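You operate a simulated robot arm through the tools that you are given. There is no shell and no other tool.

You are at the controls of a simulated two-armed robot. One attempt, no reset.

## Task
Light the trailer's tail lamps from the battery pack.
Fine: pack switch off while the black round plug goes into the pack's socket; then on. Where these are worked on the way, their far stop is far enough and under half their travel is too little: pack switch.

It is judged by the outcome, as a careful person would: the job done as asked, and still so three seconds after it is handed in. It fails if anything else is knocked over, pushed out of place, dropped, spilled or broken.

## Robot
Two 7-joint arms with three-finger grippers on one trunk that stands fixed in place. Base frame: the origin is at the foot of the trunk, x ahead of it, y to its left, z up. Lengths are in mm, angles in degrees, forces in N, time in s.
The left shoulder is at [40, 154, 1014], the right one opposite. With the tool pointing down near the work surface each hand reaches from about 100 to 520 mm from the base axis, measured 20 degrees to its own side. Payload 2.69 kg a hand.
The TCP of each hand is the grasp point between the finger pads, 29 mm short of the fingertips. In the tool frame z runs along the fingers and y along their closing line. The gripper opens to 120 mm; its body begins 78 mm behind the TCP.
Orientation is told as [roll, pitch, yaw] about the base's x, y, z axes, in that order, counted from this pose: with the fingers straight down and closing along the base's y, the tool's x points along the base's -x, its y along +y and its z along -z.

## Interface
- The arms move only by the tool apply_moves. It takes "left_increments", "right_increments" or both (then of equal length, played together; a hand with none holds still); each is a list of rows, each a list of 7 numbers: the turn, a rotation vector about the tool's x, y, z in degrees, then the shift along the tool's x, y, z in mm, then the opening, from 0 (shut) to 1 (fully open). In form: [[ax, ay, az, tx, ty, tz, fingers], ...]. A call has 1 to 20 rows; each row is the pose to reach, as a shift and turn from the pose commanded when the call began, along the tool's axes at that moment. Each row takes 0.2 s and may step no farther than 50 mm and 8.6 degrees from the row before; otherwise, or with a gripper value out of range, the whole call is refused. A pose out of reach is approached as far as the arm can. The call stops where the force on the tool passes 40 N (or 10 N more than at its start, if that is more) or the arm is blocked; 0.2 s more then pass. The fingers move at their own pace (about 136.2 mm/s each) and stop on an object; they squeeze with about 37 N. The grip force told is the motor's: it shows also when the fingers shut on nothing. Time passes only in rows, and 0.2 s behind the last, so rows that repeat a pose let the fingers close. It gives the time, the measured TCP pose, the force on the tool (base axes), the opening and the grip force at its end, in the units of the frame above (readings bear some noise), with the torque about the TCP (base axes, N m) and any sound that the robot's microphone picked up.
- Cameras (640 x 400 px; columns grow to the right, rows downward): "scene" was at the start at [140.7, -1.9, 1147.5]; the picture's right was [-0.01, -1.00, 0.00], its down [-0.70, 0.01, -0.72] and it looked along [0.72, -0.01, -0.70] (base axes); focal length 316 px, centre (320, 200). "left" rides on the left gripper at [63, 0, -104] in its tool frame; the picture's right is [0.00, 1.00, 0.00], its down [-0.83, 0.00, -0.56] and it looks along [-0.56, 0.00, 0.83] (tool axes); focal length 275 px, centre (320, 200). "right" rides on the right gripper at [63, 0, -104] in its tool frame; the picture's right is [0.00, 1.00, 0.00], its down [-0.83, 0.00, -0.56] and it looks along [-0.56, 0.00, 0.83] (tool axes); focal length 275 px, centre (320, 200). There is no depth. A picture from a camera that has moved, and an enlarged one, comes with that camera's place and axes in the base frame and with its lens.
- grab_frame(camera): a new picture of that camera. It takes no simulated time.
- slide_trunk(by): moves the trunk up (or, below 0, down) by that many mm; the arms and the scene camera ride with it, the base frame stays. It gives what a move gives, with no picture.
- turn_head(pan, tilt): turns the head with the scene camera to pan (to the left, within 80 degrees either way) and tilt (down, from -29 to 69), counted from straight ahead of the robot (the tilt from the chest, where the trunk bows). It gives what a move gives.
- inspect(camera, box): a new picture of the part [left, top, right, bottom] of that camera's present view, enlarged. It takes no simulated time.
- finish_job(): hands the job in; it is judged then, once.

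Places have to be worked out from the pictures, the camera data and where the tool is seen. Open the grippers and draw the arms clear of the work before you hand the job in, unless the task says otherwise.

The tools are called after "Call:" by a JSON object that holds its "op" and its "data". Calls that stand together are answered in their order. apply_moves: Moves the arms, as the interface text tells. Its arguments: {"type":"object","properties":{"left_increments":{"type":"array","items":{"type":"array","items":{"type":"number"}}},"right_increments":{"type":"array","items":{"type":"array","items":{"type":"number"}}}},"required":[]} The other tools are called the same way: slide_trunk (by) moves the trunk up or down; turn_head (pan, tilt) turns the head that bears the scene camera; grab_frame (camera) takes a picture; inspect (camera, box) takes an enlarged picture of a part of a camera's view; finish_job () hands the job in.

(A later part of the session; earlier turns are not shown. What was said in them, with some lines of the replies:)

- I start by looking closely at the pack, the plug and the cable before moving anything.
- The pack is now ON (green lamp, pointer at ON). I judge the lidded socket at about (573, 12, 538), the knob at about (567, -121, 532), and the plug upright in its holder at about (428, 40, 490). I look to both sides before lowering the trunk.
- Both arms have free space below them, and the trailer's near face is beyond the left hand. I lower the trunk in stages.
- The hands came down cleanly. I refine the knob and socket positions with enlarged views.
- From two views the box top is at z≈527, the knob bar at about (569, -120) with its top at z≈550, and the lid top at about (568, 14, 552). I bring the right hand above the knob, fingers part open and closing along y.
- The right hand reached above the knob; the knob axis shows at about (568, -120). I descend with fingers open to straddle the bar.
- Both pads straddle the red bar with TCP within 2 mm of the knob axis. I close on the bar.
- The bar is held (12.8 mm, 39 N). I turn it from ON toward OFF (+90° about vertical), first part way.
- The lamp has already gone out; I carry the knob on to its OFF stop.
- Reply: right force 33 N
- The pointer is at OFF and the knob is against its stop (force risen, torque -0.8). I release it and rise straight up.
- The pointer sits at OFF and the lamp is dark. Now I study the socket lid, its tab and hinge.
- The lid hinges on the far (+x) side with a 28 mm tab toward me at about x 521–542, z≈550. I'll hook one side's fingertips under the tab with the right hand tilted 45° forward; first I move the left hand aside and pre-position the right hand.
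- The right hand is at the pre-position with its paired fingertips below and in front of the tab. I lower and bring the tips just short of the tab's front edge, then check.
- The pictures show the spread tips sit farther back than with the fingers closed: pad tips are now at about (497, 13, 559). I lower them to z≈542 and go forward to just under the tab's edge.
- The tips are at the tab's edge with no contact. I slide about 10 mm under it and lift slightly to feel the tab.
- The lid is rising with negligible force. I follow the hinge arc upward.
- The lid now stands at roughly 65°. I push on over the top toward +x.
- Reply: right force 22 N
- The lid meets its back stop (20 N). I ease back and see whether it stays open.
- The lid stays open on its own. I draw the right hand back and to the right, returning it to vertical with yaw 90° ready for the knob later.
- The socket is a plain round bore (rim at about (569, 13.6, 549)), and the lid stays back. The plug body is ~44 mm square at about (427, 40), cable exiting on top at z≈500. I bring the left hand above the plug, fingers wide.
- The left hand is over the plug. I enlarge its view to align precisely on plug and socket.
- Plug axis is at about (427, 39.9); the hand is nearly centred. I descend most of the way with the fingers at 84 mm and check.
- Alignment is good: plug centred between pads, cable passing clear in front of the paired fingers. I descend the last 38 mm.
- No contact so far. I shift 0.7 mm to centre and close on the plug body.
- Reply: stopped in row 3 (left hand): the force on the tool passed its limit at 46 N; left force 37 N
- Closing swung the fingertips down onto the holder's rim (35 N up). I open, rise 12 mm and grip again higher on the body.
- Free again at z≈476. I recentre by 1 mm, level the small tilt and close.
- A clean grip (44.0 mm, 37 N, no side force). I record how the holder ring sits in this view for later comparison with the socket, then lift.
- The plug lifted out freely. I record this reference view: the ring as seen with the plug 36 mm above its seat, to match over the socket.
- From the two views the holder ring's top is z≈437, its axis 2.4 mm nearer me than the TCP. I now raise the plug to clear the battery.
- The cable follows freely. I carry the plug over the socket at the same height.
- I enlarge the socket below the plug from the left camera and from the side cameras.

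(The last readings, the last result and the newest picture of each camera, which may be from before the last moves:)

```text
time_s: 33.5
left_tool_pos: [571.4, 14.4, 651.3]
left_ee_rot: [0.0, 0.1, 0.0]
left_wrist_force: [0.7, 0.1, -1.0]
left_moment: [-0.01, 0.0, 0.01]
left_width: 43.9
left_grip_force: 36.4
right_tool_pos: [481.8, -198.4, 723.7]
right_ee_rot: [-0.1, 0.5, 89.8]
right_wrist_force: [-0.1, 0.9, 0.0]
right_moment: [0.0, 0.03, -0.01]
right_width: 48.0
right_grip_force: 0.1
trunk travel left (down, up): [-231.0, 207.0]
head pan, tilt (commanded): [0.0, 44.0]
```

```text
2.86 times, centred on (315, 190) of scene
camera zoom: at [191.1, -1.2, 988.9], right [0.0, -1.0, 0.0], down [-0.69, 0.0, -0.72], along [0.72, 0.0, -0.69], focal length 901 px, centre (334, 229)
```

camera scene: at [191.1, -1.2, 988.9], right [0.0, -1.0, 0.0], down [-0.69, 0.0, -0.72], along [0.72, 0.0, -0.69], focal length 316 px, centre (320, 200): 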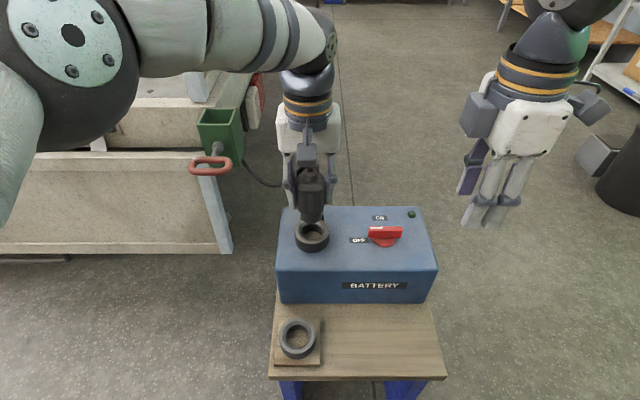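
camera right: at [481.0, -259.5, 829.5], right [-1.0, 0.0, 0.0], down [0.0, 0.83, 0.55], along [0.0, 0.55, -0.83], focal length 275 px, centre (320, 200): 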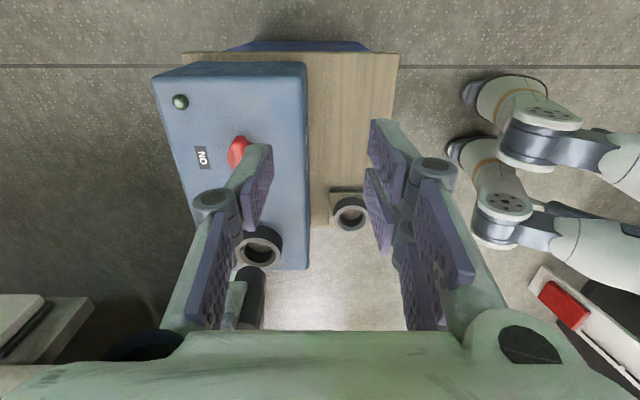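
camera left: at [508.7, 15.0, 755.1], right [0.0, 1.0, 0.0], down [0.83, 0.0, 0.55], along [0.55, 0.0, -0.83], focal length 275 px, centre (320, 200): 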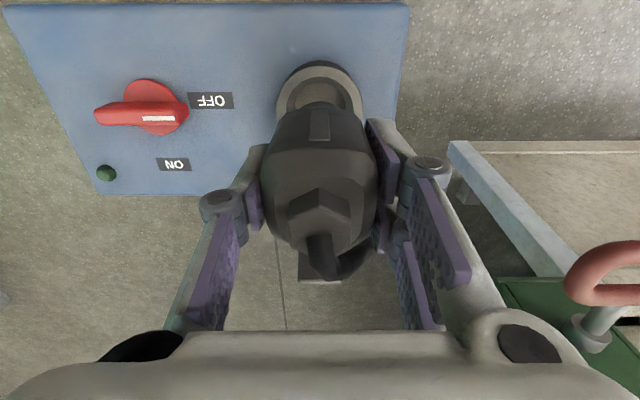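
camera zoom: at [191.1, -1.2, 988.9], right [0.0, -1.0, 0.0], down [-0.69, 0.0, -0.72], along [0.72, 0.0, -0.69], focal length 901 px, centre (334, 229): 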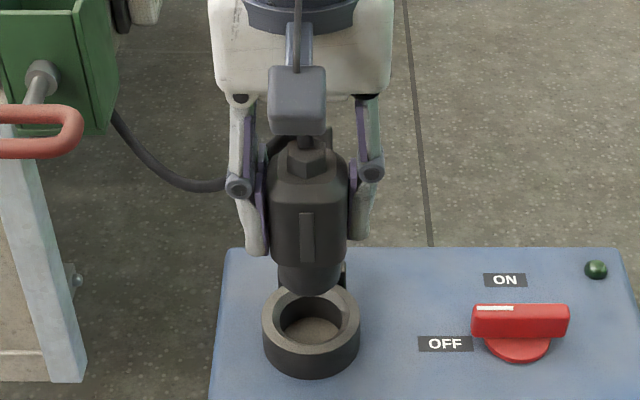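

The plug's round nose is right over the bore: socket axis ≈(569.0, 15.0), rim z≈548, matching the reference offset within 0.3 mm. I descend to just above the rim.

Call:
{"op": "apply_moves", "data": {"left_increments": [[0, 0, 0, 0.3, 0, 12, 0.0], [0, 0, 0, 0.3, 0, 24, 0.0], [0, 0, 0, 0.3, 0, 34, 0.0], [0, 0, 0, 0.3, 0, 34, 0.0]]}}

Call:
{"op": "inspect", "data": {"camera": "left", "box": [240, 50, 400, 150]}}

Call:
{"op": "inspect", "data": {"camera": "right", "box": [210, 200, 310, 300]}}

Call:
{"op": "inspect", "data": {"camera": "scene", "box": [265, 140, 365, 260]}}

```text
time_s: 34.5
left_tool_pos: [571.8, 15.6, 617.3]
left_ee_rot: [-0.1, 0.1, 0.0]
left_wrist_force: [-0.9, -0.3, -1.3]
left_moment: [-0.03, -0.01, 0.01]
left_width: 43.9
left_grip_force: 37.8
right_tool_pos: [480.9, -196.3, 723.2]
right_ee_rot: [-0.1, 0.4, 89.7]
right_wrist_force: [0.1, -0.1, 0.4]
right_moment: [-0.02, 0.04, 0.01]
right_width: 48.1
right_grip_force: 0.1
trunk travel left (down, up): [-231.0, 207.0]
head pan, tilt (commanded): [0.0, 44.0]
```

```text
4.00 times, centred on (320, 100) of left
camera zoom: at [508.5, 15.7, 721.0], right [0.0, 1.0, 0.0], down [0.83, 0.0, 0.55], along [0.55, 0.0, -0.83], focal length 1101 px, centre (320, 600)
```

zoom: 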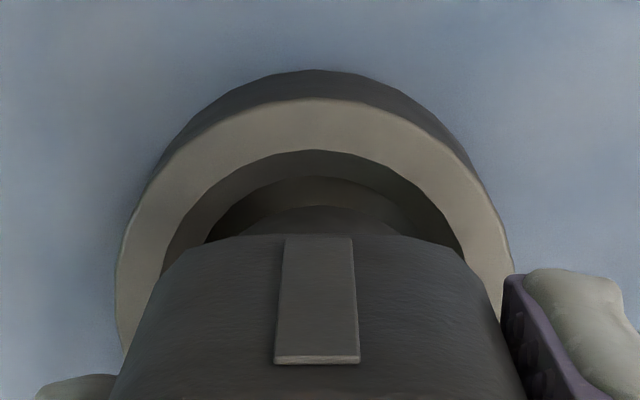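

```text
4.00 times, centred on (260, 250) of right
camera zoom: at [481.0, -259.5, 829.4], right [-1.0, 0.0, 0.0], down [0.0, 0.83, 0.55], along [0.0, 0.55, -0.83], focal length 1101 px, centre (560, 0)
```

zoom: 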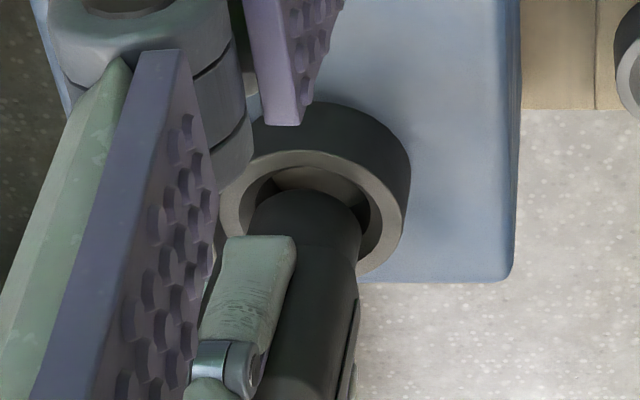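

```text
3.33 times, centred on (315, 200) of scene
camera zoom: at [191.1, -1.2, 988.9], right [0.0, -1.0, 0.0], down [-0.69, 0.0, -0.72], along [0.72, 0.0, -0.69], focal length 1052 px, centre (337, 200)
```

zoom: 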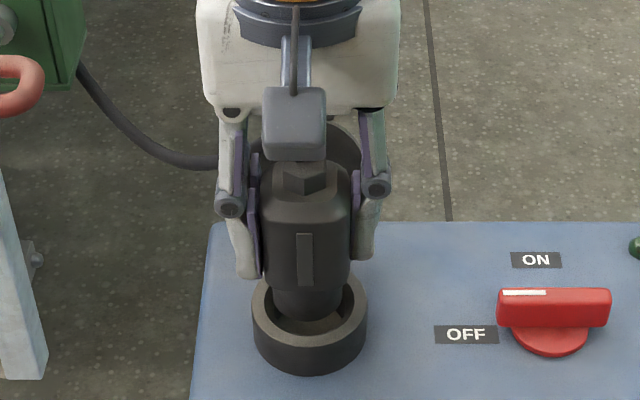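

Slight corrections needed: about −0.8 mm in y and −0.4 mm in x. I lower the nose into the bore in small steps, watching the force.

Call:
{"op": "apply_moves", "data": {"left_increments": [[0, 0, 0, 0.4, -0.8, 3, 0.0], [0, 0, 0, 0.4, -0.8, 8, 0.0], [0, 0, 0, 0.4, -0.8, 13, 0.0], [0, 0, 0, 0.4, -0.8, 17, 0.0]]}}

Call:
{"op": "inspect", "data": {"camera": "left", "box": [240, 50, 400, 150]}}

Call:
{"op": "inspect", "data": {"camera": "scene", "box": [265, 140, 365, 260]}}

Call:
{"op": "inspect", "data": {"camera": "right", "box": [210, 200, 310, 300]}}

```text
time_s: 35.5
left_tool_pos: [570.9, 14.1, 600.2]
left_ee_rot: [0.1, 0.1, 0.0]
left_wrist_force: [0.9, -0.5, -0.8]
left_moment: [0.04, -0.02, -0.01]
left_width: 44.1
left_grip_force: 37.0
right_tool_pos: [480.9, -197.6, 722.5]
right_ee_rot: [-0.1, 0.5, 89.8]
right_wrist_force: [-0.2, -0.8, -0.2]
right_moment: [0.02, -0.02, 0.0]
right_width: 47.8
right_grip_force: 0.1
trunk travel left (down, up): [-231.0, 207.0]
head pan, tilt (commanded): [0.0, 44.0]
```

```text
4.00 times, centred on (320, 100) of left
camera zoom: at [507.8, 14.7, 704.4], right [0.0, 1.0, 0.0], down [0.83, 0.0, 0.55], along [0.55, 0.0, -0.83], focal length 1101 px, centre (320, 600)
```

zoom: 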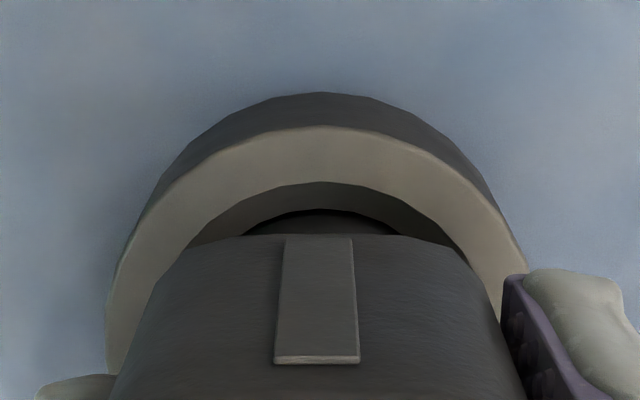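

```text
3.33 times, centred on (315, 200) of scene
camera zoom: at [191.1, -1.2, 988.9], right [0.0, -1.0, 0.0], down [-0.69, 0.0, -0.72], along [0.72, 0.0, -0.69], focal length 1052 px, centre (337, 200)
```

zoom: 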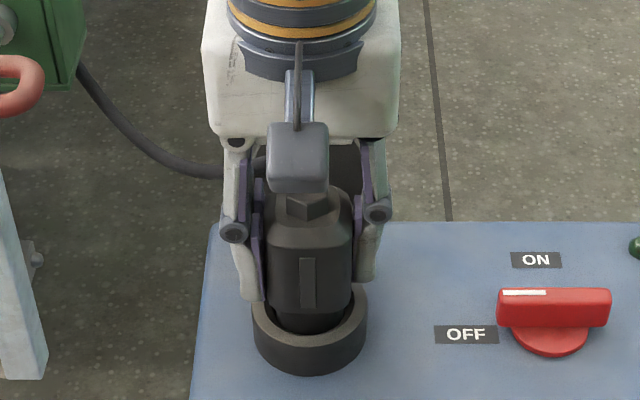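

```text
4.00 times, centred on (260, 250) of right
camera zoom: at [481.0, -259.5, 829.4], right [-1.0, 0.0, 0.0], down [0.0, 0.83, 0.55], along [0.0, 0.55, -0.83], focal length 1101 px, centre (560, 0)
```

zoom: 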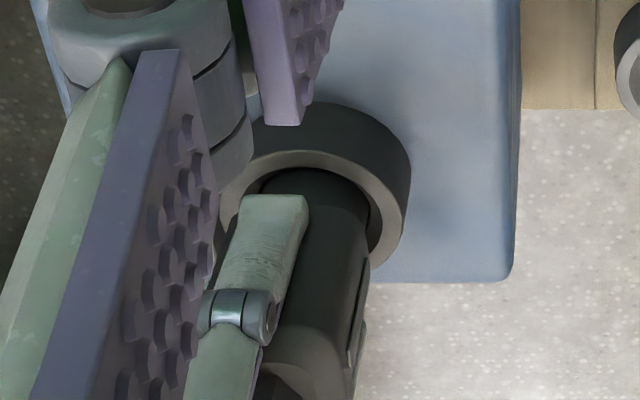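

Perfectly matched now (rim apex where the reference predicts). I continue down to the seat.

Call:
{"op": "apply_moves", "data": {"left_increments": [[0, 0, 0, 0, 0, 4, 0.0], [0, 0, 0, 0, 0, 8, 0.0], [0, 0, 0, 0, 0, 11, 0.0], [0, 0, 0, 0, 0, 13, 0.0]]}}

Call:
{"op": "inspect", "data": {"camera": "left", "box": [240, 50, 400, 150]}}

Call:
{"op": "inspect", "data": {"camera": "scene", "box": [265, 140, 365, 260]}}

```text
time_s: 36.5
left_tool_pos: [568.9, 14.1, 590.8]
left_ee_rot: [0.1, -0.1, 0.1]
left_wrist_force: [-2.8, 0.8, 18.0]
left_moment: [-0.05, 0.22, -0.01]
left_width: 43.8
left_grip_force: 36.9
right_tool_pos: [480.6, -196.9, 723.9]
right_ee_rot: [-0.2, 0.4, 89.8]
right_wrist_force: [-0.1, -0.9, 0.4]
right_moment: [-0.02, 0.01, -0.02]
right_width: 48.1
right_grip_force: 0.1
trunk travel left (down, up): [-231.0, 207.0]
head pan, tilt (commanded): [0.0, 44.0]
```

```text
4.00 times, centred on (320, 100) of left
camera zoom: at [506.5, 14.8, 693.3], right [0.0, 1.0, 0.0], down [0.83, 0.0, 0.56], along [0.56, 0.0, -0.83], focal length 1101 px, centre (320, 600)
```

zoom: 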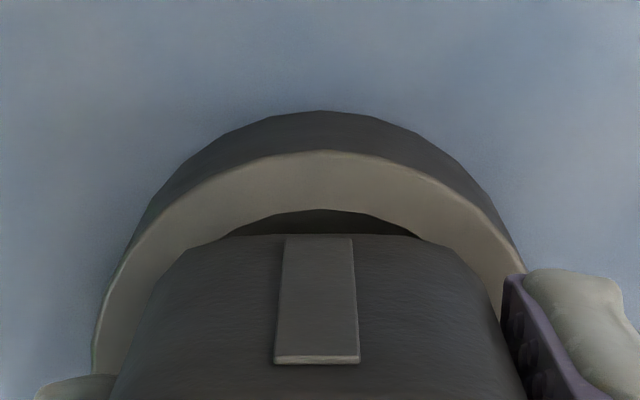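

```text
3.33 times, centred on (315, 200) of scene
camera zoom: at [189.8, -1.2, 989.3], right [0.0, -1.0, 0.0], down [-0.69, 0.0, -0.72], along [0.72, 0.0, -0.69], focal length 1052 px, centre (337, 200)
```

zoom: 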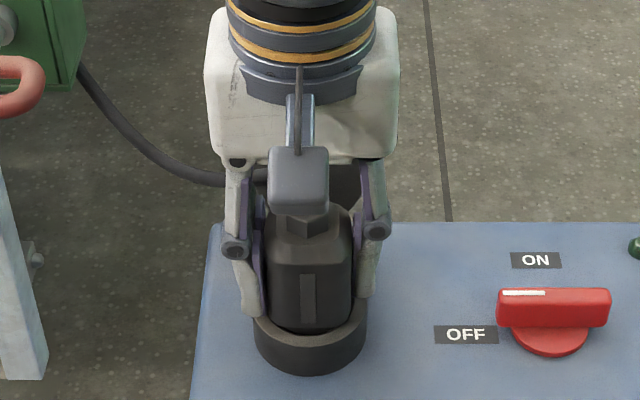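

Contact: 18 N up at z≈589–590, about where the seat should be. I press a little further to see whether it is the bottom or a snug fit.

Call:
{"op": "apply_moves", "data": {"left_increments": [[0, 0, 0, -1, 0, 1, 0.0], [0, 0, 0, -1, 0, 2, 0.0], [0, 0, 0, -1, 0, 2, 0.0]]}}

Call:
{"op": "inspect", "data": {"camera": "left", "box": [240, 50, 400, 150]}}

Call:
{"op": "inspect", "data": {"camera": "right", "box": [210, 200, 310, 300]}}

```text
time_s: 37.3
left_tool_pos: [570.3, 15.4, 588.7]
left_ee_rot: [0.0, -0.2, 0.1]
left_wrist_force: [-6.1, 1.6, 32.0]
left_moment: [0.08, 0.27, 0.0]
left_width: 44.2
left_grip_force: 36.8
right_tool_pos: [480.3, -198.4, 723.5]
right_ee_rot: [-0.2, 0.4, 89.8]
right_wrist_force: [-0.2, 0.3, 0.8]
right_moment: [-0.03, 0.02, -0.05]
right_width: 47.6
right_grip_force: 0.1
trunk travel left (down, up): [-231.0, 207.0]
head pan, tilt (commanded): [0.0, 44.0]
```

```text
4.00 times, centred on (320, 100) of left
camera zoom: at [507.1, 14.7, 691.7], right [0.0, 1.0, 0.0], down [0.83, 0.0, 0.56], along [0.56, 0.0, -0.83], focal length 1101 px, centre (320, 600)
```

zoom: 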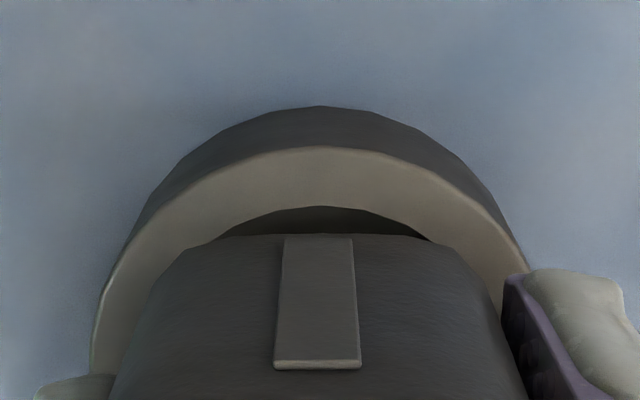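

```text
4.00 times, centred on (260, 250) of right
camera zoom: at [479.0, -259.5, 830.8], right [-1.0, 0.0, 0.0], down [0.0, 0.83, 0.55], along [0.0, 0.55, -0.83], focal length 1101 px, centre (560, 0)
```

zoom: 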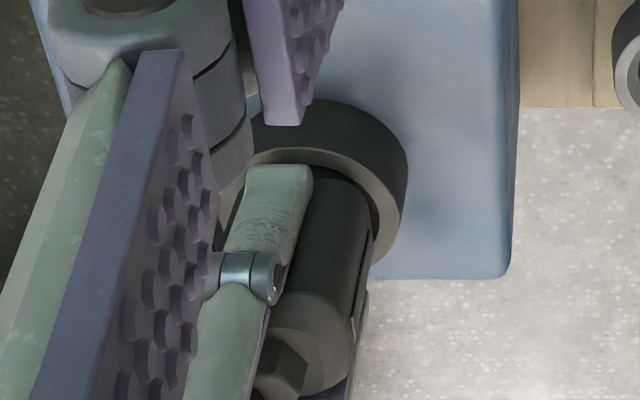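

Force climbs to 32 N with the plug creeping in the grip: the nose is bottomed, with hand height above the rim (≈40 mm) equal to that in the holder. I ease off the pressure and open the fingers.

Call:
{"op": "apply_moves", "data": {"left_increments": [[0, 0, 0, 0.5, 0, -2, 0.0], [0, 0, 0, 0.5, 0, -2, 0.25], [0, 0, 0, 0.5, 0, -2, 0.5], [0, 0, 0, 0.5, 0, -3, 0.6], [0, 0, 0, 0.5, 0, -4, 0.65]]}}

Call:
{"op": "grab_frame", "data": {"camera": "left"}}

Call:
{"op": "inspect", "data": {"camera": "scene", "box": [265, 140, 365, 260]}}

Call:
{"op": "inspect", "data": {"camera": "right", "box": [210, 200, 310, 300]}}

```text
time_s: 38.5
left_tool_pos: [571.4, 15.4, 588.8]
left_ee_rot: [0.0, 0.2, -0.1]
left_wrist_force: [-0.1, -0.1, -1.1]
left_moment: [-0.02, 0.0, 0.05]
left_width: 78.0
left_grip_force: 0.1
right_tool_pos: [481.1, -197.2, 723.6]
right_ee_rot: [-0.2, 0.5, 89.8]
right_wrist_force: [-1.4, -0.2, -0.3]
right_moment: [-0.04, -0.02, 0.0]
right_width: 48.0
right_grip_force: 0.0
trunk travel left (down, up): [-231.0, 207.0]
head pan, tilt (commanded): [0.0, 44.0]
```

```text
taken
camera left: at [507.7, 14.6, 693.3], right [0.0, 1.0, 0.0], down [0.83, 0.0, 0.55], along [0.55, 0.0, -0.83], focal length 275 px, centre (320, 200)
```

left: 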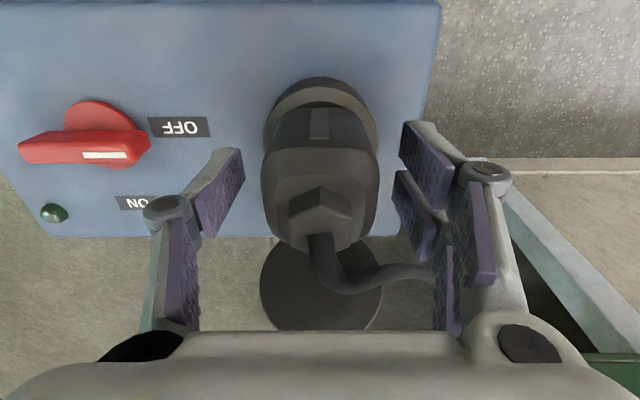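

```text
3.33 times, centred on (315, 200) of scene
camera zoom: at [191.0, -1.2, 988.9], right [0.0, -1.0, 0.0], down [-0.69, 0.0, -0.72], along [0.72, 0.0, -0.69], focal length 1052 px, centre (337, 200)
```

zoom: 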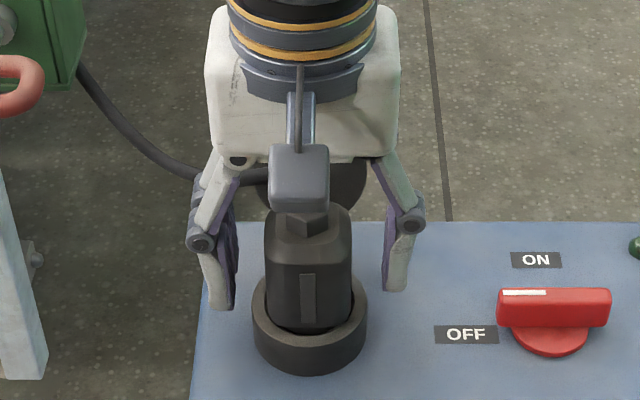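

```text
4.00 times, centred on (260, 250) of right
camera zoom: at [480.9, -259.6, 829.4], right [-1.0, 0.0, 0.0], down [0.0, 0.83, 0.55], along [0.0, 0.55, -0.83], focal length 1101 px, centre (560, 0)
```

zoom: 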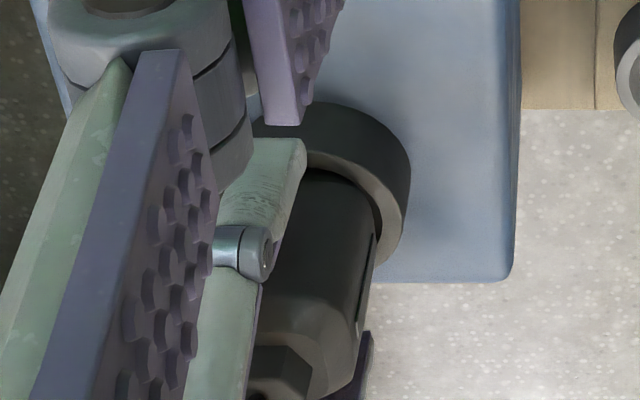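

The plug stands seated and upright by itself. I raise the left hand straight up, keeping the fingers clear of the cable.

Call:
{"op": "apply_moves", "data": {"left_increments": [[0, 0, 0, 0, 0, -15, 0.75], [0, 0, 0, 0, 0, -35, 0.75], [0, 0, 0, 0, 0, -60, 0.75], [0, 0, 0, 0, 0, -90, 0.75], [0, 0, 0, 0, 0, -120, 0.75]]}}

Call:
{"op": "grab_frame", "data": {"camera": "left"}}

Call:
{"op": "grab_frame", "data": {"camera": "scene"}}

Call:
{"op": "inspect", "data": {"camera": "right", "box": [210, 200, 310, 300]}}

```text
time_s: 39.7
left_tool_pos: [569.9, 15.7, 710.1]
left_ee_rot: [0.0, 0.1, 0.1]
left_wrist_force: [-0.1, 0.4, 0.4]
left_moment: [-0.01, -0.01, 0.0]
left_width: 90.2
left_grip_force: 0.0
right_tool_pos: [480.8, -196.9, 722.6]
right_ee_rot: [0.0, 0.5, 89.8]
right_wrist_force: [-0.6, -0.3, -0.1]
right_moment: [0.01, 0.0, 0.0]
right_width: 47.9
right_grip_force: 0.0
trunk travel left (down, up): [-231.0, 207.0]
head pan, tilt (commanded): [0.0, 44.0]
```

```text
taken
camera left: at [507.7, 15.0, 814.0], right [0.0, 1.0, 0.0], down [0.83, 0.0, 0.55], along [0.55, 0.0, -0.83], focal length 275 px, centre (320, 200)
```

left: 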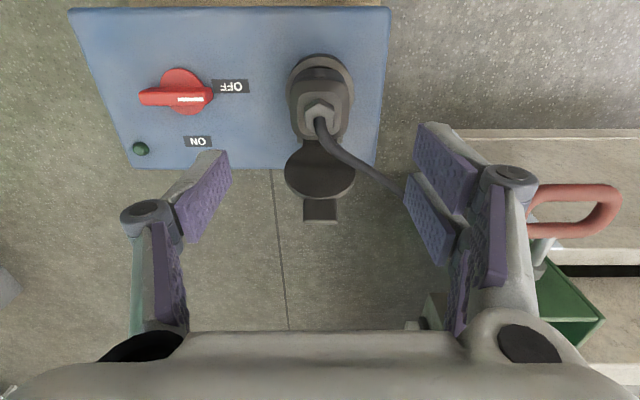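

```text
taken
camera scene: at [190.9, -1.2, 988.9], right [0.0, -1.0, 0.0], down [-0.69, 0.0, -0.72], along [0.72, 0.0, -0.69], focal length 316 px, centre (320, 200)
```

scene: 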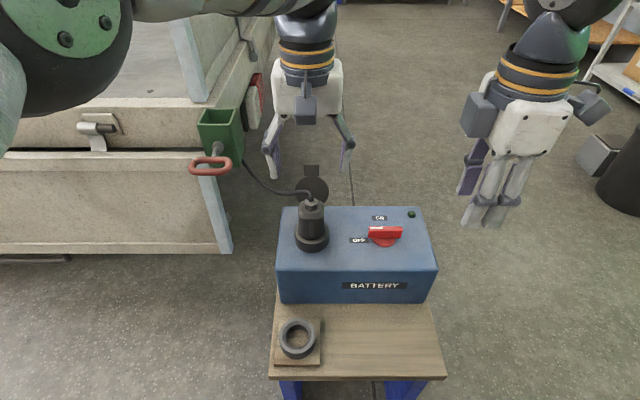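

```text
4.00 times, centred on (260, 250) of right
camera zoom: at [480.8, -259.5, 829.5], right [-1.0, 0.0, 0.0], down [0.0, 0.83, 0.55], along [0.0, 0.55, -0.83], focal length 1101 px, centre (560, 0)
```

zoom: 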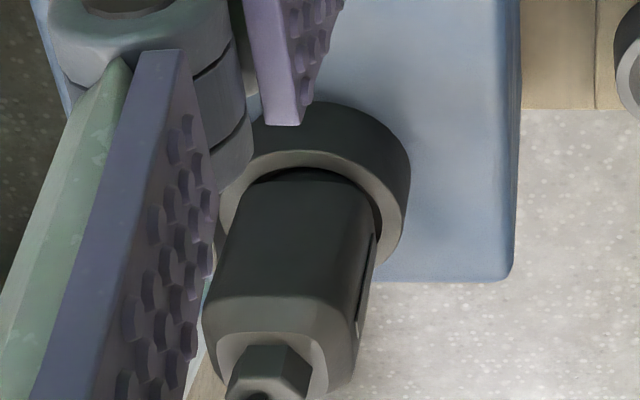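

The plug remains in place. I compare its seating depth with how it sat in the holder.

Call:
{"op": "inspect", "data": {"camera": "scene", "box": [275, 170, 355, 270]}}

Call:
{"op": "inspect", "data": {"camera": "left", "box": [260, 30, 390, 160]}}

```text
4.00 times, centred on (315, 220) of scene
camera zoom: at [190.9, -1.2, 988.9], right [0.0, -1.0, 0.0], down [-0.69, 0.0, -0.72], along [0.72, 0.0, -0.69], focal length 1262 px, centre (340, 120)
```

zoom: 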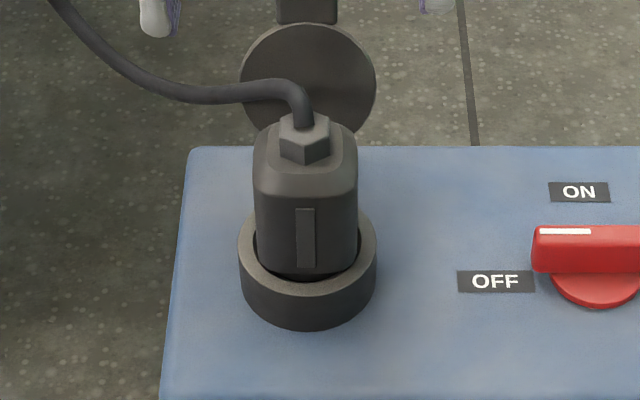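

```text
3.08 times, centred on (325, 95) of left
camera zoom: at [507.7, 15.0, 814.0], right [0.0, 1.0, 0.0], down [0.83, 0.0, 0.55], along [0.55, 0.0, -0.83], focal length 847 px, centre (305, 523)
```

zoom: 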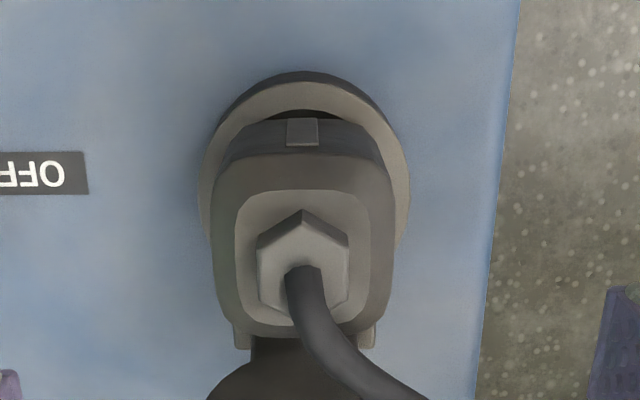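

The plug sits fully home, same depth as it had in the holder. I withdraw the left hand back and to the left, clear of the cable, before using the right hand on the knob.

Call:
{"op": "apply_moves", "data": {"left_increments": [[0, 0, 0, 20, 5, -30, 0.75], [0, 0, 0, 55, 20, -50, 0.75], [0, 0, 0, 90, 50, -65, 0.75], [0, 0, 0, 115, 90, -75, 0.75], [0, 0, 0, 130, 130, -80, 0.75], [0, 0, 0, 140, 165, -80, 0.75], [0, 0, 0, 140, 185, -80, 0.75]]}}

Call:
{"op": "apply_moves", "data": {"right_increments": [[0, 0, 0, -10, -15, 10, 0.5], [0, 0, 0, -25, -35, 25, 0.5], [0, 0, 0, -42, -55, 45, 0.5], [0, 0, 0, -60, -72, 65, 0.5], [0, 0, 0, -75.4, -86.5, 85, 0.5], [0, 0, 0, -75.4, -86.5, 85, 0.5]]}}

Call:
{"op": "grab_frame", "data": {"camera": "right"}}

Call:
{"op": "grab_frame", "data": {"camera": "scene"}}

```text
time_s: 41.3
left_tool_pos: [431.4, 199.5, 790.6]
left_ee_rot: [0.0, 0.1, 0.0]
left_wrist_force: [0.4, -0.1, 0.4]
left_moment: [0.0, -0.02, -0.04]
left_width: 90.1
left_grip_force: 0.0
right_tool_pos: [482.3, -196.9, 722.4]
right_ee_rot: [-0.1, 0.4, 89.7]
right_wrist_force: [0.3, 0.0, 0.2]
right_moment: [-0.05, -0.02, -0.04]
right_width: 48.1
right_grip_force: 0.0
trunk travel left (down, up): [-231.0, 207.0]
head pan, tilt (commanded): [0.0, 44.0]
```

```text
time_s: 42.7
left_tool_pos: [431.6, 198.8, 790.2]
left_ee_rot: [-0.1, 0.1, -0.1]
left_wrist_force: [-0.3, 0.4, -0.8]
left_moment: [0.02, 0.01, 0.0]
left_width: 89.9
left_grip_force: 0.1
right_tool_pos: [568.9, -121.9, 637.6]
right_ee_rot: [-0.1, 0.3, 89.7]
right_wrist_force: [0.1, -0.1, 0.4]
right_moment: [-0.02, 0.02, 0.02]
right_width: 60.0
right_grip_force: 0.1
trunk travel left (down, up): [-231.0, 207.0]
head pan, tilt (commanded): [0.0, 44.0]
```

```text
taken
camera right: at [568.3, -184.6, 743.4], right [-1.0, 0.0, 0.0], down [0.0, 0.83, 0.55], along [0.0, 0.55, -0.83], focal length 275 px, centre (320, 200)
```

right: 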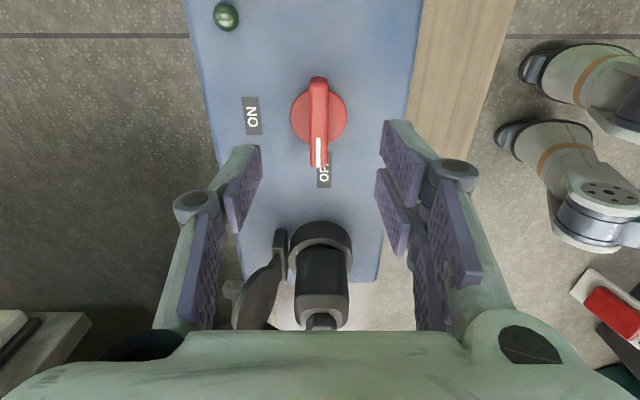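

```text
taken
camera scene: at [191.1, -1.1, 988.9], right [0.0, -1.0, 0.0], down [-0.69, 0.0, -0.72], along [0.72, 0.0, -0.69], focal length 316 px, centre (320, 200)
```

scene: 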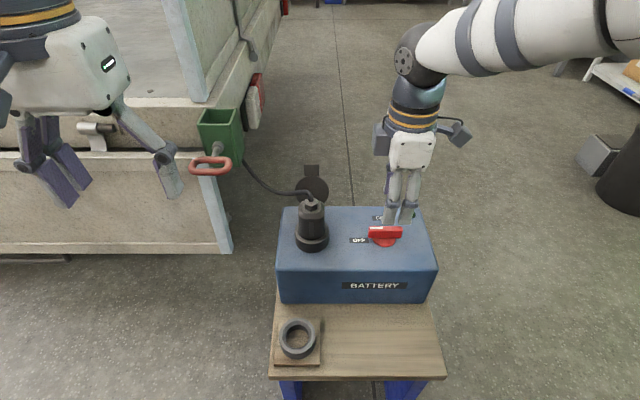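

The left hand is clear and the right hand is above the knob (axis ≈(569, -122)). I descend around the bar and grip.

Call:
{"op": "apply_moves", "data": {"right_increments": [[0, 0, 0, 0.2, -0.7, 25, 0.5], [0, 0, 0, 0.2, -0.7, 45, 0.5], [0, 0, 0, 0.2, -0.7, 62, 0.5], [0, 0, 0, 0.2, -0.7, 73, 0.5], [0, 0, 0, 0.2, -0.7, 73, 0.15], [0, 0, 0, 0.2, -0.7, 73, 0.0], [0, 0, 0, 0.2, -0.7, 73, 0.0]]}}

Call:
{"op": "grab_frame", "data": {"camera": "right"}}

```text
time_s: 44.3
left_tool_pos: [432.1, 199.4, 789.5]
left_ee_rot: [0.0, 0.1, 0.0]
left_wrist_force: [0.1, -0.2, -0.9]
left_moment: [-0.03, 0.02, -0.02]
left_width: 90.0
left_grip_force: 0.1
right_tool_pos: [570.8, -124.8, 565.4]
right_ee_rot: [-0.2, 0.3, 89.8]
right_wrist_force: [8.8, 0.0, -2.7]
right_moment: [0.09, -0.31, -0.01]
right_width: 13.0
right_grip_force: 40.0
trunk travel left (down, up): [-231.0, 207.0]
head pan, tilt (commanded): [0.0, 44.0]
```

```text
taken
camera right: at [569.1, -185.7, 671.3], right [-1.0, 0.0, 0.0], down [0.0, 0.83, 0.55], along [0.0, 0.55, -0.83], focal length 275 px, centre (320, 200)
```

right: 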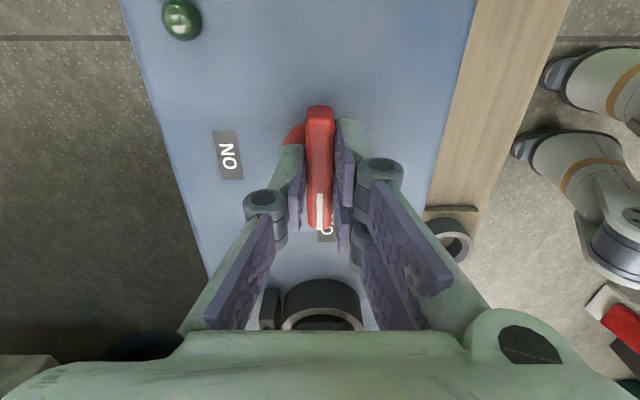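

The bar is held (13 mm). I turn it back toward ON.

Call:
{"op": "apply_moves", "data": {"right_increments": [[0, 0, 8, 0, 0, 0, 0.0], [0, 0, 16, 0, 0, 0, 0.0], [0, 0, 24, 0, 0, 0, 0.0], [0, 0, 32, 0, 0, 0, 0.0], [0, 0, 40, 0, 0, 0, 0.0], [0, 0, 48, 0, 0, 0, 0.0]]}}

Call:
{"op": "apply_moves", "data": {"right_increments": [[0, 0, 8, 0, 0, 0, 0.0], [0, 0, 16, 0, 0, 0, 0.0], [0, 0, 24, 0, 0, 0, 0.0], [0, 0, 32, 0, 0, 0, 0.0], [0, 0, 38, 0, 0, 0, 0.0], [0, 0, 42, 0, 0, 0, 0.0]]}}

Call:
{"op": "grab_frame", "data": {"camera": "right"}}

Call:
{"op": "grab_frame", "data": {"camera": "scene"}}

```text
time_s: 45.7
left_tool_pos: [430.9, 199.9, 791.0]
left_ee_rot: [-0.1, 0.2, 0.0]
left_wrist_force: [0.0, -0.6, -1.2]
left_moment: [0.0, -0.02, -0.02]
left_width: 90.2
left_grip_force: 0.1
right_tool_pos: [568.3, -122.0, 564.9]
right_ee_rot: [-0.2, 0.3, 41.8]
right_wrist_force: [-9.1, 8.1, 5.2]
right_moment: [0.08, 0.46, 0.07]
right_width: 12.9
right_grip_force: 39.8
trunk travel left (down, up): [-231.0, 207.0]
head pan, tilt (commanded): [0.0, 44.0]
```

```text
time_s: 47.1
left_tool_pos: [429.8, 200.9, 789.8]
left_ee_rot: [-0.1, 0.0, 0.0]
left_wrist_force: [0.5, 0.2, 0.2]
left_moment: [0.03, -0.04, 0.03]
left_width: 89.7
left_grip_force: 0.2
right_tool_pos: [566.4, -120.1, 565.0]
right_ee_rot: [-0.1, 0.3, -0.2]
right_wrist_force: [-25.1, 25.7, 1.7]
right_moment: [0.55, 1.25, 0.31]
right_width: 13.0
right_grip_force: 39.9
trunk travel left (down, up): [-231.0, 207.0]
head pan, tilt (commanded): [0.0, 44.0]
```

```text
taken
camera right: at [503.4, -119.7, 671.1], right [0.0, 1.0, 0.0], down [0.83, 0.0, 0.55], along [0.55, 0.0, -0.83], focal length 275 px, centre (320, 200)
```

right: 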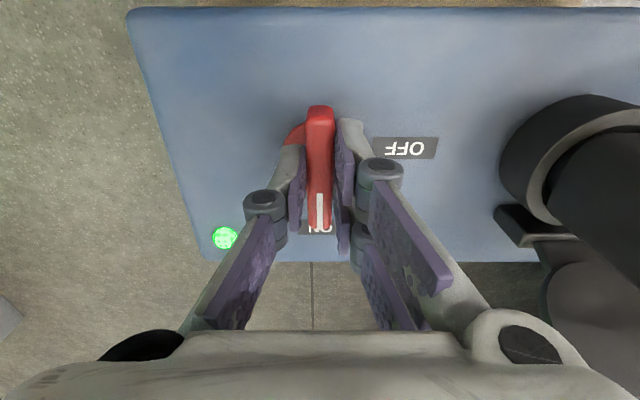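

```text
taken
camera scene: at [189.7, 0.2, 989.1], right [0.0, -1.0, 0.0], down [-0.69, 0.0, -0.72], along [0.72, 0.0, -0.69], focal length 316 px, centre (320, 200)
```

scene: 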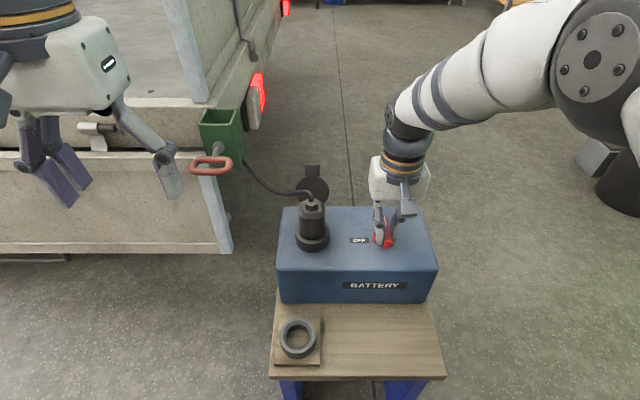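

The pack lamp is green and the trailer's tail lamps glow red; the knob is at its ON stop. I release the knob and rise.

Call:
{"op": "apply_moves", "data": {"right_increments": [[0, 0, 0, 0, 0, 0, 0.25], [0, 0, 0, 0, 0, 0, 0.4], [0, 0, 0, 0, 0, -30, 0.4], [0, 0, 0, 0, 0, -70, 0.4], [0, 0, 0, 0, 0, -110, 0.4]]}}

Call:
{"op": "grab_frame", "data": {"camera": "right"}}

Call:
{"op": "grab_frame", "data": {"camera": "scene"}}

Call:
{"op": "inspect", "data": {"camera": "scene", "box": [265, 160, 445, 310]}}

```text
time_s: 48.3
left_tool_pos: [431.6, 199.1, 790.2]
left_ee_rot: [0.0, 0.2, 0.0]
left_wrist_force: [0.5, -0.1, -0.5]
left_moment: [0.02, 0.03, -0.01]
left_width: 90.0
left_grip_force: 0.1
right_tool_pos: [569.7, -123.5, 676.8]
right_ee_rot: [-0.4, -0.1, -0.2]
right_wrist_force: [-0.1, -1.5, 0.3]
right_moment: [0.0, -0.01, 0.0]
right_width: 47.9
right_grip_force: 0.1
trunk travel left (down, up): [-231.0, 207.0]
head pan, tilt (commanded): [0.0, 44.0]
```

```text
taken
camera right: at [505.4, -122.4, 782.6], right [0.0, 1.0, -0.01], down [0.83, 0.0, 0.56], along [0.56, 0.0, -0.83], focal length 275 px, centre (320, 200)
```

right: 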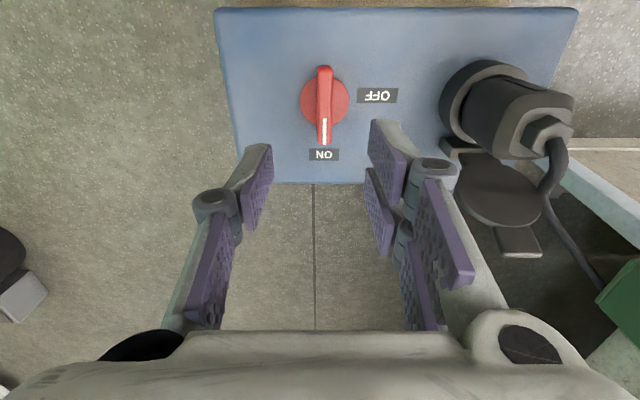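

```text
taken
camera scene: at [190.9, -1.2, 988.9], right [0.0, -1.0, 0.0], down [-0.69, 0.0, -0.72], along [0.72, 0.0, -0.69], focal length 316 px, centre (320, 200)
```

scene: 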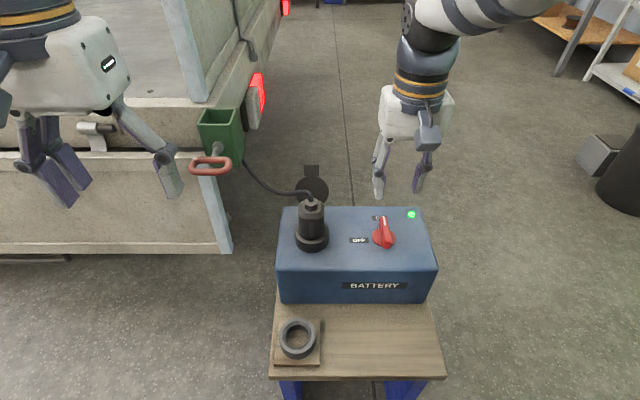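

```text
2.67 times, centred on (355, 235) of scene
camera zoom: at [190.9, -1.2, 988.9], right [0.0, -1.0, 0.0], down [-0.69, 0.0, -0.72], along [0.72, 0.0, -0.69], focal length 841 px, centre (227, 107)
```

zoom: 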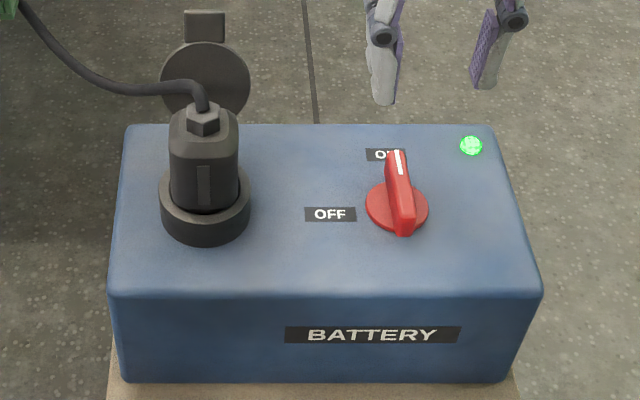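

Lamps are lit, pointer on ON, plug in place. I draw the right hand back clear of the pack and open both grippers.

Call:
{"op": "apply_moves", "data": {"right_increments": [[0, 0, 0, 25, -12, -15, 0.5], [0, 0, 0, 60, -30, -30, 0.6], [0, 0, 0, 95, -50, -42, 0.8], [0, 0, 0, 130, -68, -50, 1.0], [0, 0, 0, 160, -82, -55, 1.0], [0, 0, 0, 160, -82, -55, 1.0]], "left_increments": [[0, 0, 0, 5, 5, 0, 0.8], [0, 0, 0, 10, 10, 0, 0.9], [0, 0, 0, 15, 15, 0, 1.0], [0, 0, 0, 20, 20, 0, 1.0], [0, 0, 0, 25, 25, 0, 1.0], [0, 0, 0, 25, 25, 0, 1.0]]}}

Call:
{"op": "grab_frame", "data": {"camera": "scene"}}

Call:
{"op": "inspect", "data": {"camera": "scene", "box": [180, 0, 340, 130]}}

Call:
{"op": "grab_frame", "data": {"camera": "right"}}

```text
time_s: 49.7
left_tool_pos: [405.8, 223.5, 789.5]
left_ee_rot: [0.0, 0.2, 0.1]
left_wrist_force: [0.2, -0.4, 0.1]
left_moment: [-0.01, 0.03, 0.0]
left_width: 119.8
left_grip_force: 0.1
right_tool_pos: [408.0, -204.4, 731.2]
right_ee_rot: [-0.4, -0.1, -0.1]
right_wrist_force: [-0.2, 0.6, -0.1]
right_moment: [0.02, 0.01, -0.01]
right_width: 120.1
right_grip_force: 0.1
trunk travel left (down, up): [-231.0, 207.0]
head pan, tilt (commanded): [0.0, 44.0]
```

```text
taken
camera scene: at [190.9, -1.3, 988.9], right [0.0, -1.0, 0.0], down [-0.69, 0.0, -0.72], along [0.72, 0.0, -0.69], focal length 316 px, centre (320, 200)
```

scene: 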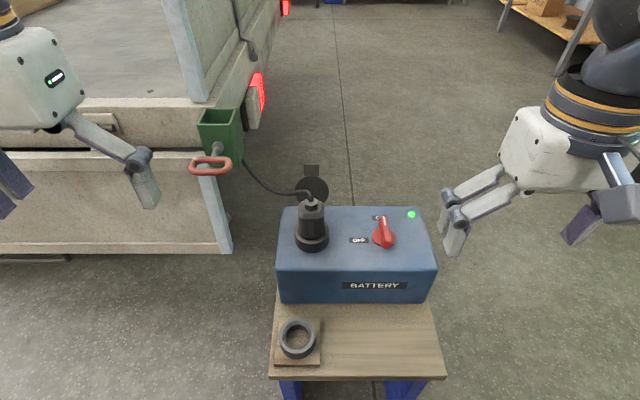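

```text
3.08 times, centred on (260, 65) of scene
camera zoom: at [190.9, -1.3, 988.9], right [0.0, -1.0, 0.0], down [-0.69, 0.0, -0.72], along [0.72, 0.0, -0.69], focal length 971 px, centre (505, 615)
```

zoom: 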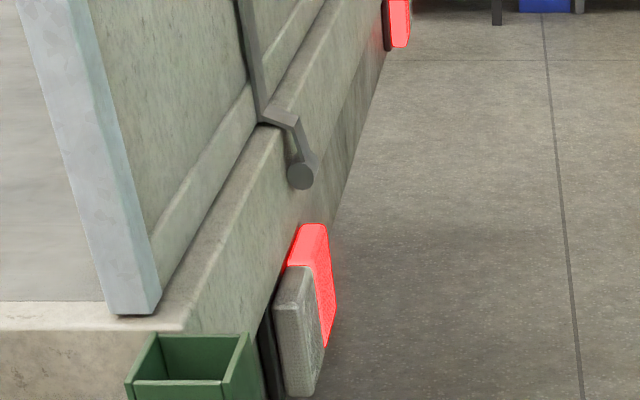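

```text
taken
camera right: at [344.3, -203.8, 836.4], right [0.0, 1.0, -0.01], down [0.83, 0.0, 0.56], along [0.56, 0.0, -0.83], focal length 275 px, centre (320, 200)
```

right: 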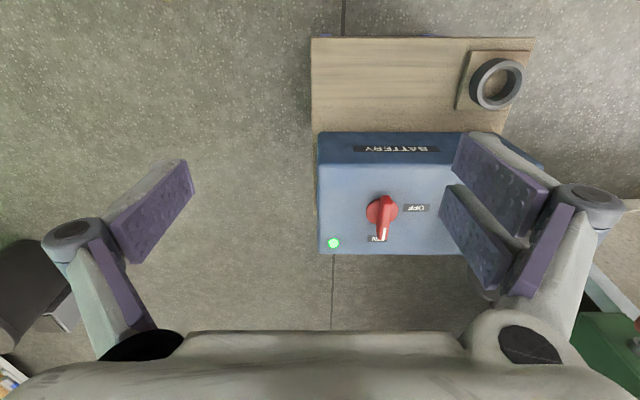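

Both tail lamps glow red and everything stands in place. I hold still a few seconds to confirm that it stays so.

Call:
{"op": "apply_moves", "data": {"right_increments": [[0, 0, 0, 0, 0, 0, 1.0], [0, 0, 0, 0, 0, 0, 1.0], [0, 0, 0, 0, 0, 0, 1.0], [0, 0, 0, 0, 0, 0, 1.0], [0, 0, 0, 0, 0, 0, 1.0], [0, 0, 0, 0, 0, 0, 1.0], [0, 0, 0, 0, 0, 0, 1.0], [0, 0, 0, 0, 0, 0, 1.0], [0, 0, 0, 0, 0, 0, 1.0], [0, 0, 0, 0, 0, 0, 1.0], [0, 0, 0, 0, 0, 0, 1.0], [0, 0, 0, 0, 0, 0, 1.0], [0, 0, 0, 0, 0, 0, 1.0], [0, 0, 0, 0, 0, 0, 1.0], [0, 0, 0, 0, 0, 0, 1.0]]}}

Call:
{"op": "grab_frame", "data": {"camera": "scene"}}

Call:
{"op": "inspect", "data": {"camera": "scene", "box": [265, 160, 445, 310]}}

```text
time_s: 52.9
left_tool_pos: [406.6, 224.7, 790.3]
left_ee_rot: [-0.1, 0.1, 0.0]
left_wrist_force: [0.4, -0.2, -0.5]
left_moment: [0.01, -0.03, -0.03]
left_width: 119.9
left_grip_force: 0.1
right_tool_pos: [408.5, -203.6, 730.9]
right_ee_rot: [-0.5, -0.1, -0.2]
right_wrist_force: [0.3, 0.2, 0.3]
right_moment: [-0.04, 0.0, 0.02]
right_width: 119.9
right_grip_force: 0.0
trunk travel left (down, up): [-231.0, 207.0]
head pan, tilt (commanded): [0.0, 44.0]
```

```text
taken
camera scene: at [191.0, -1.2, 988.9], right [0.0, -1.0, 0.0], down [-0.69, 0.0, -0.72], along [0.72, 0.0, -0.69], focal length 316 px, centre (320, 200)
```

scene: 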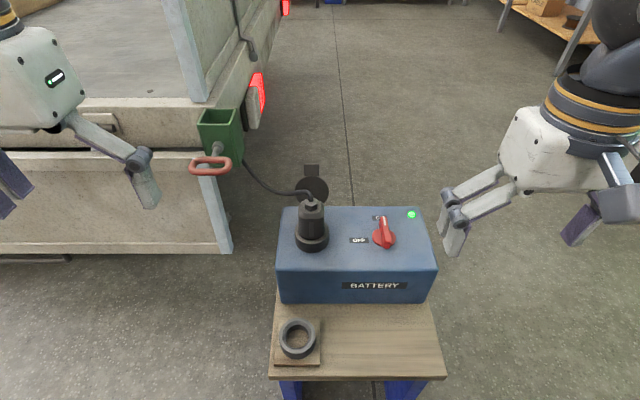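

```text
2.67 times, centred on (355, 235) of scene
camera zoom: at [191.0, -1.2, 988.9], right [0.0, -1.0, 0.0], down [-0.69, 0.0, -0.72], along [0.72, 0.0, -0.69], focal length 841 px, centre (227, 107)
```

zoom: 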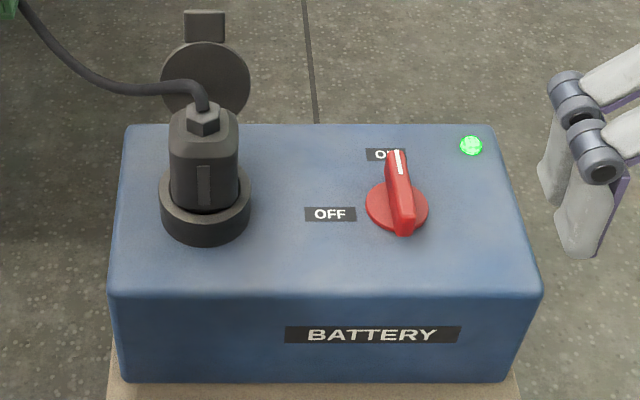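

After three seconds nothing has changed: the plug is in the socket, the switch is on ON and the tail lamps are lit. The hands are open and clear, so I hand the job in.

Call:
{"op": "finish_job", "data": {}}

```text
The job is handed in.
```

The trailer's tail lamps are lit from the battery pack, and I have handed the job in.

- **Order of work:** The pack was on at the start, so I turned its switch to the OFF stop. I then opened the socket lid, put the black round plug in until it bottomed, and turned the switch back to the ON stop.
- **Check before handing in:** After both hands were open and clear, I waited about three seconds. Both tail lamps were still red, the pack's lamp was green and the plug was upright in the socket.
- **One bump:** On my first try at gripping the plug, the fingertips pressed on the holder's rim at 46 N. I let go and gripped higher, and the holder looks in place in the pictures.

I left the socket lid open, folded back behind the plug. Nothing else was knocked over, moved or dropped that I could see.
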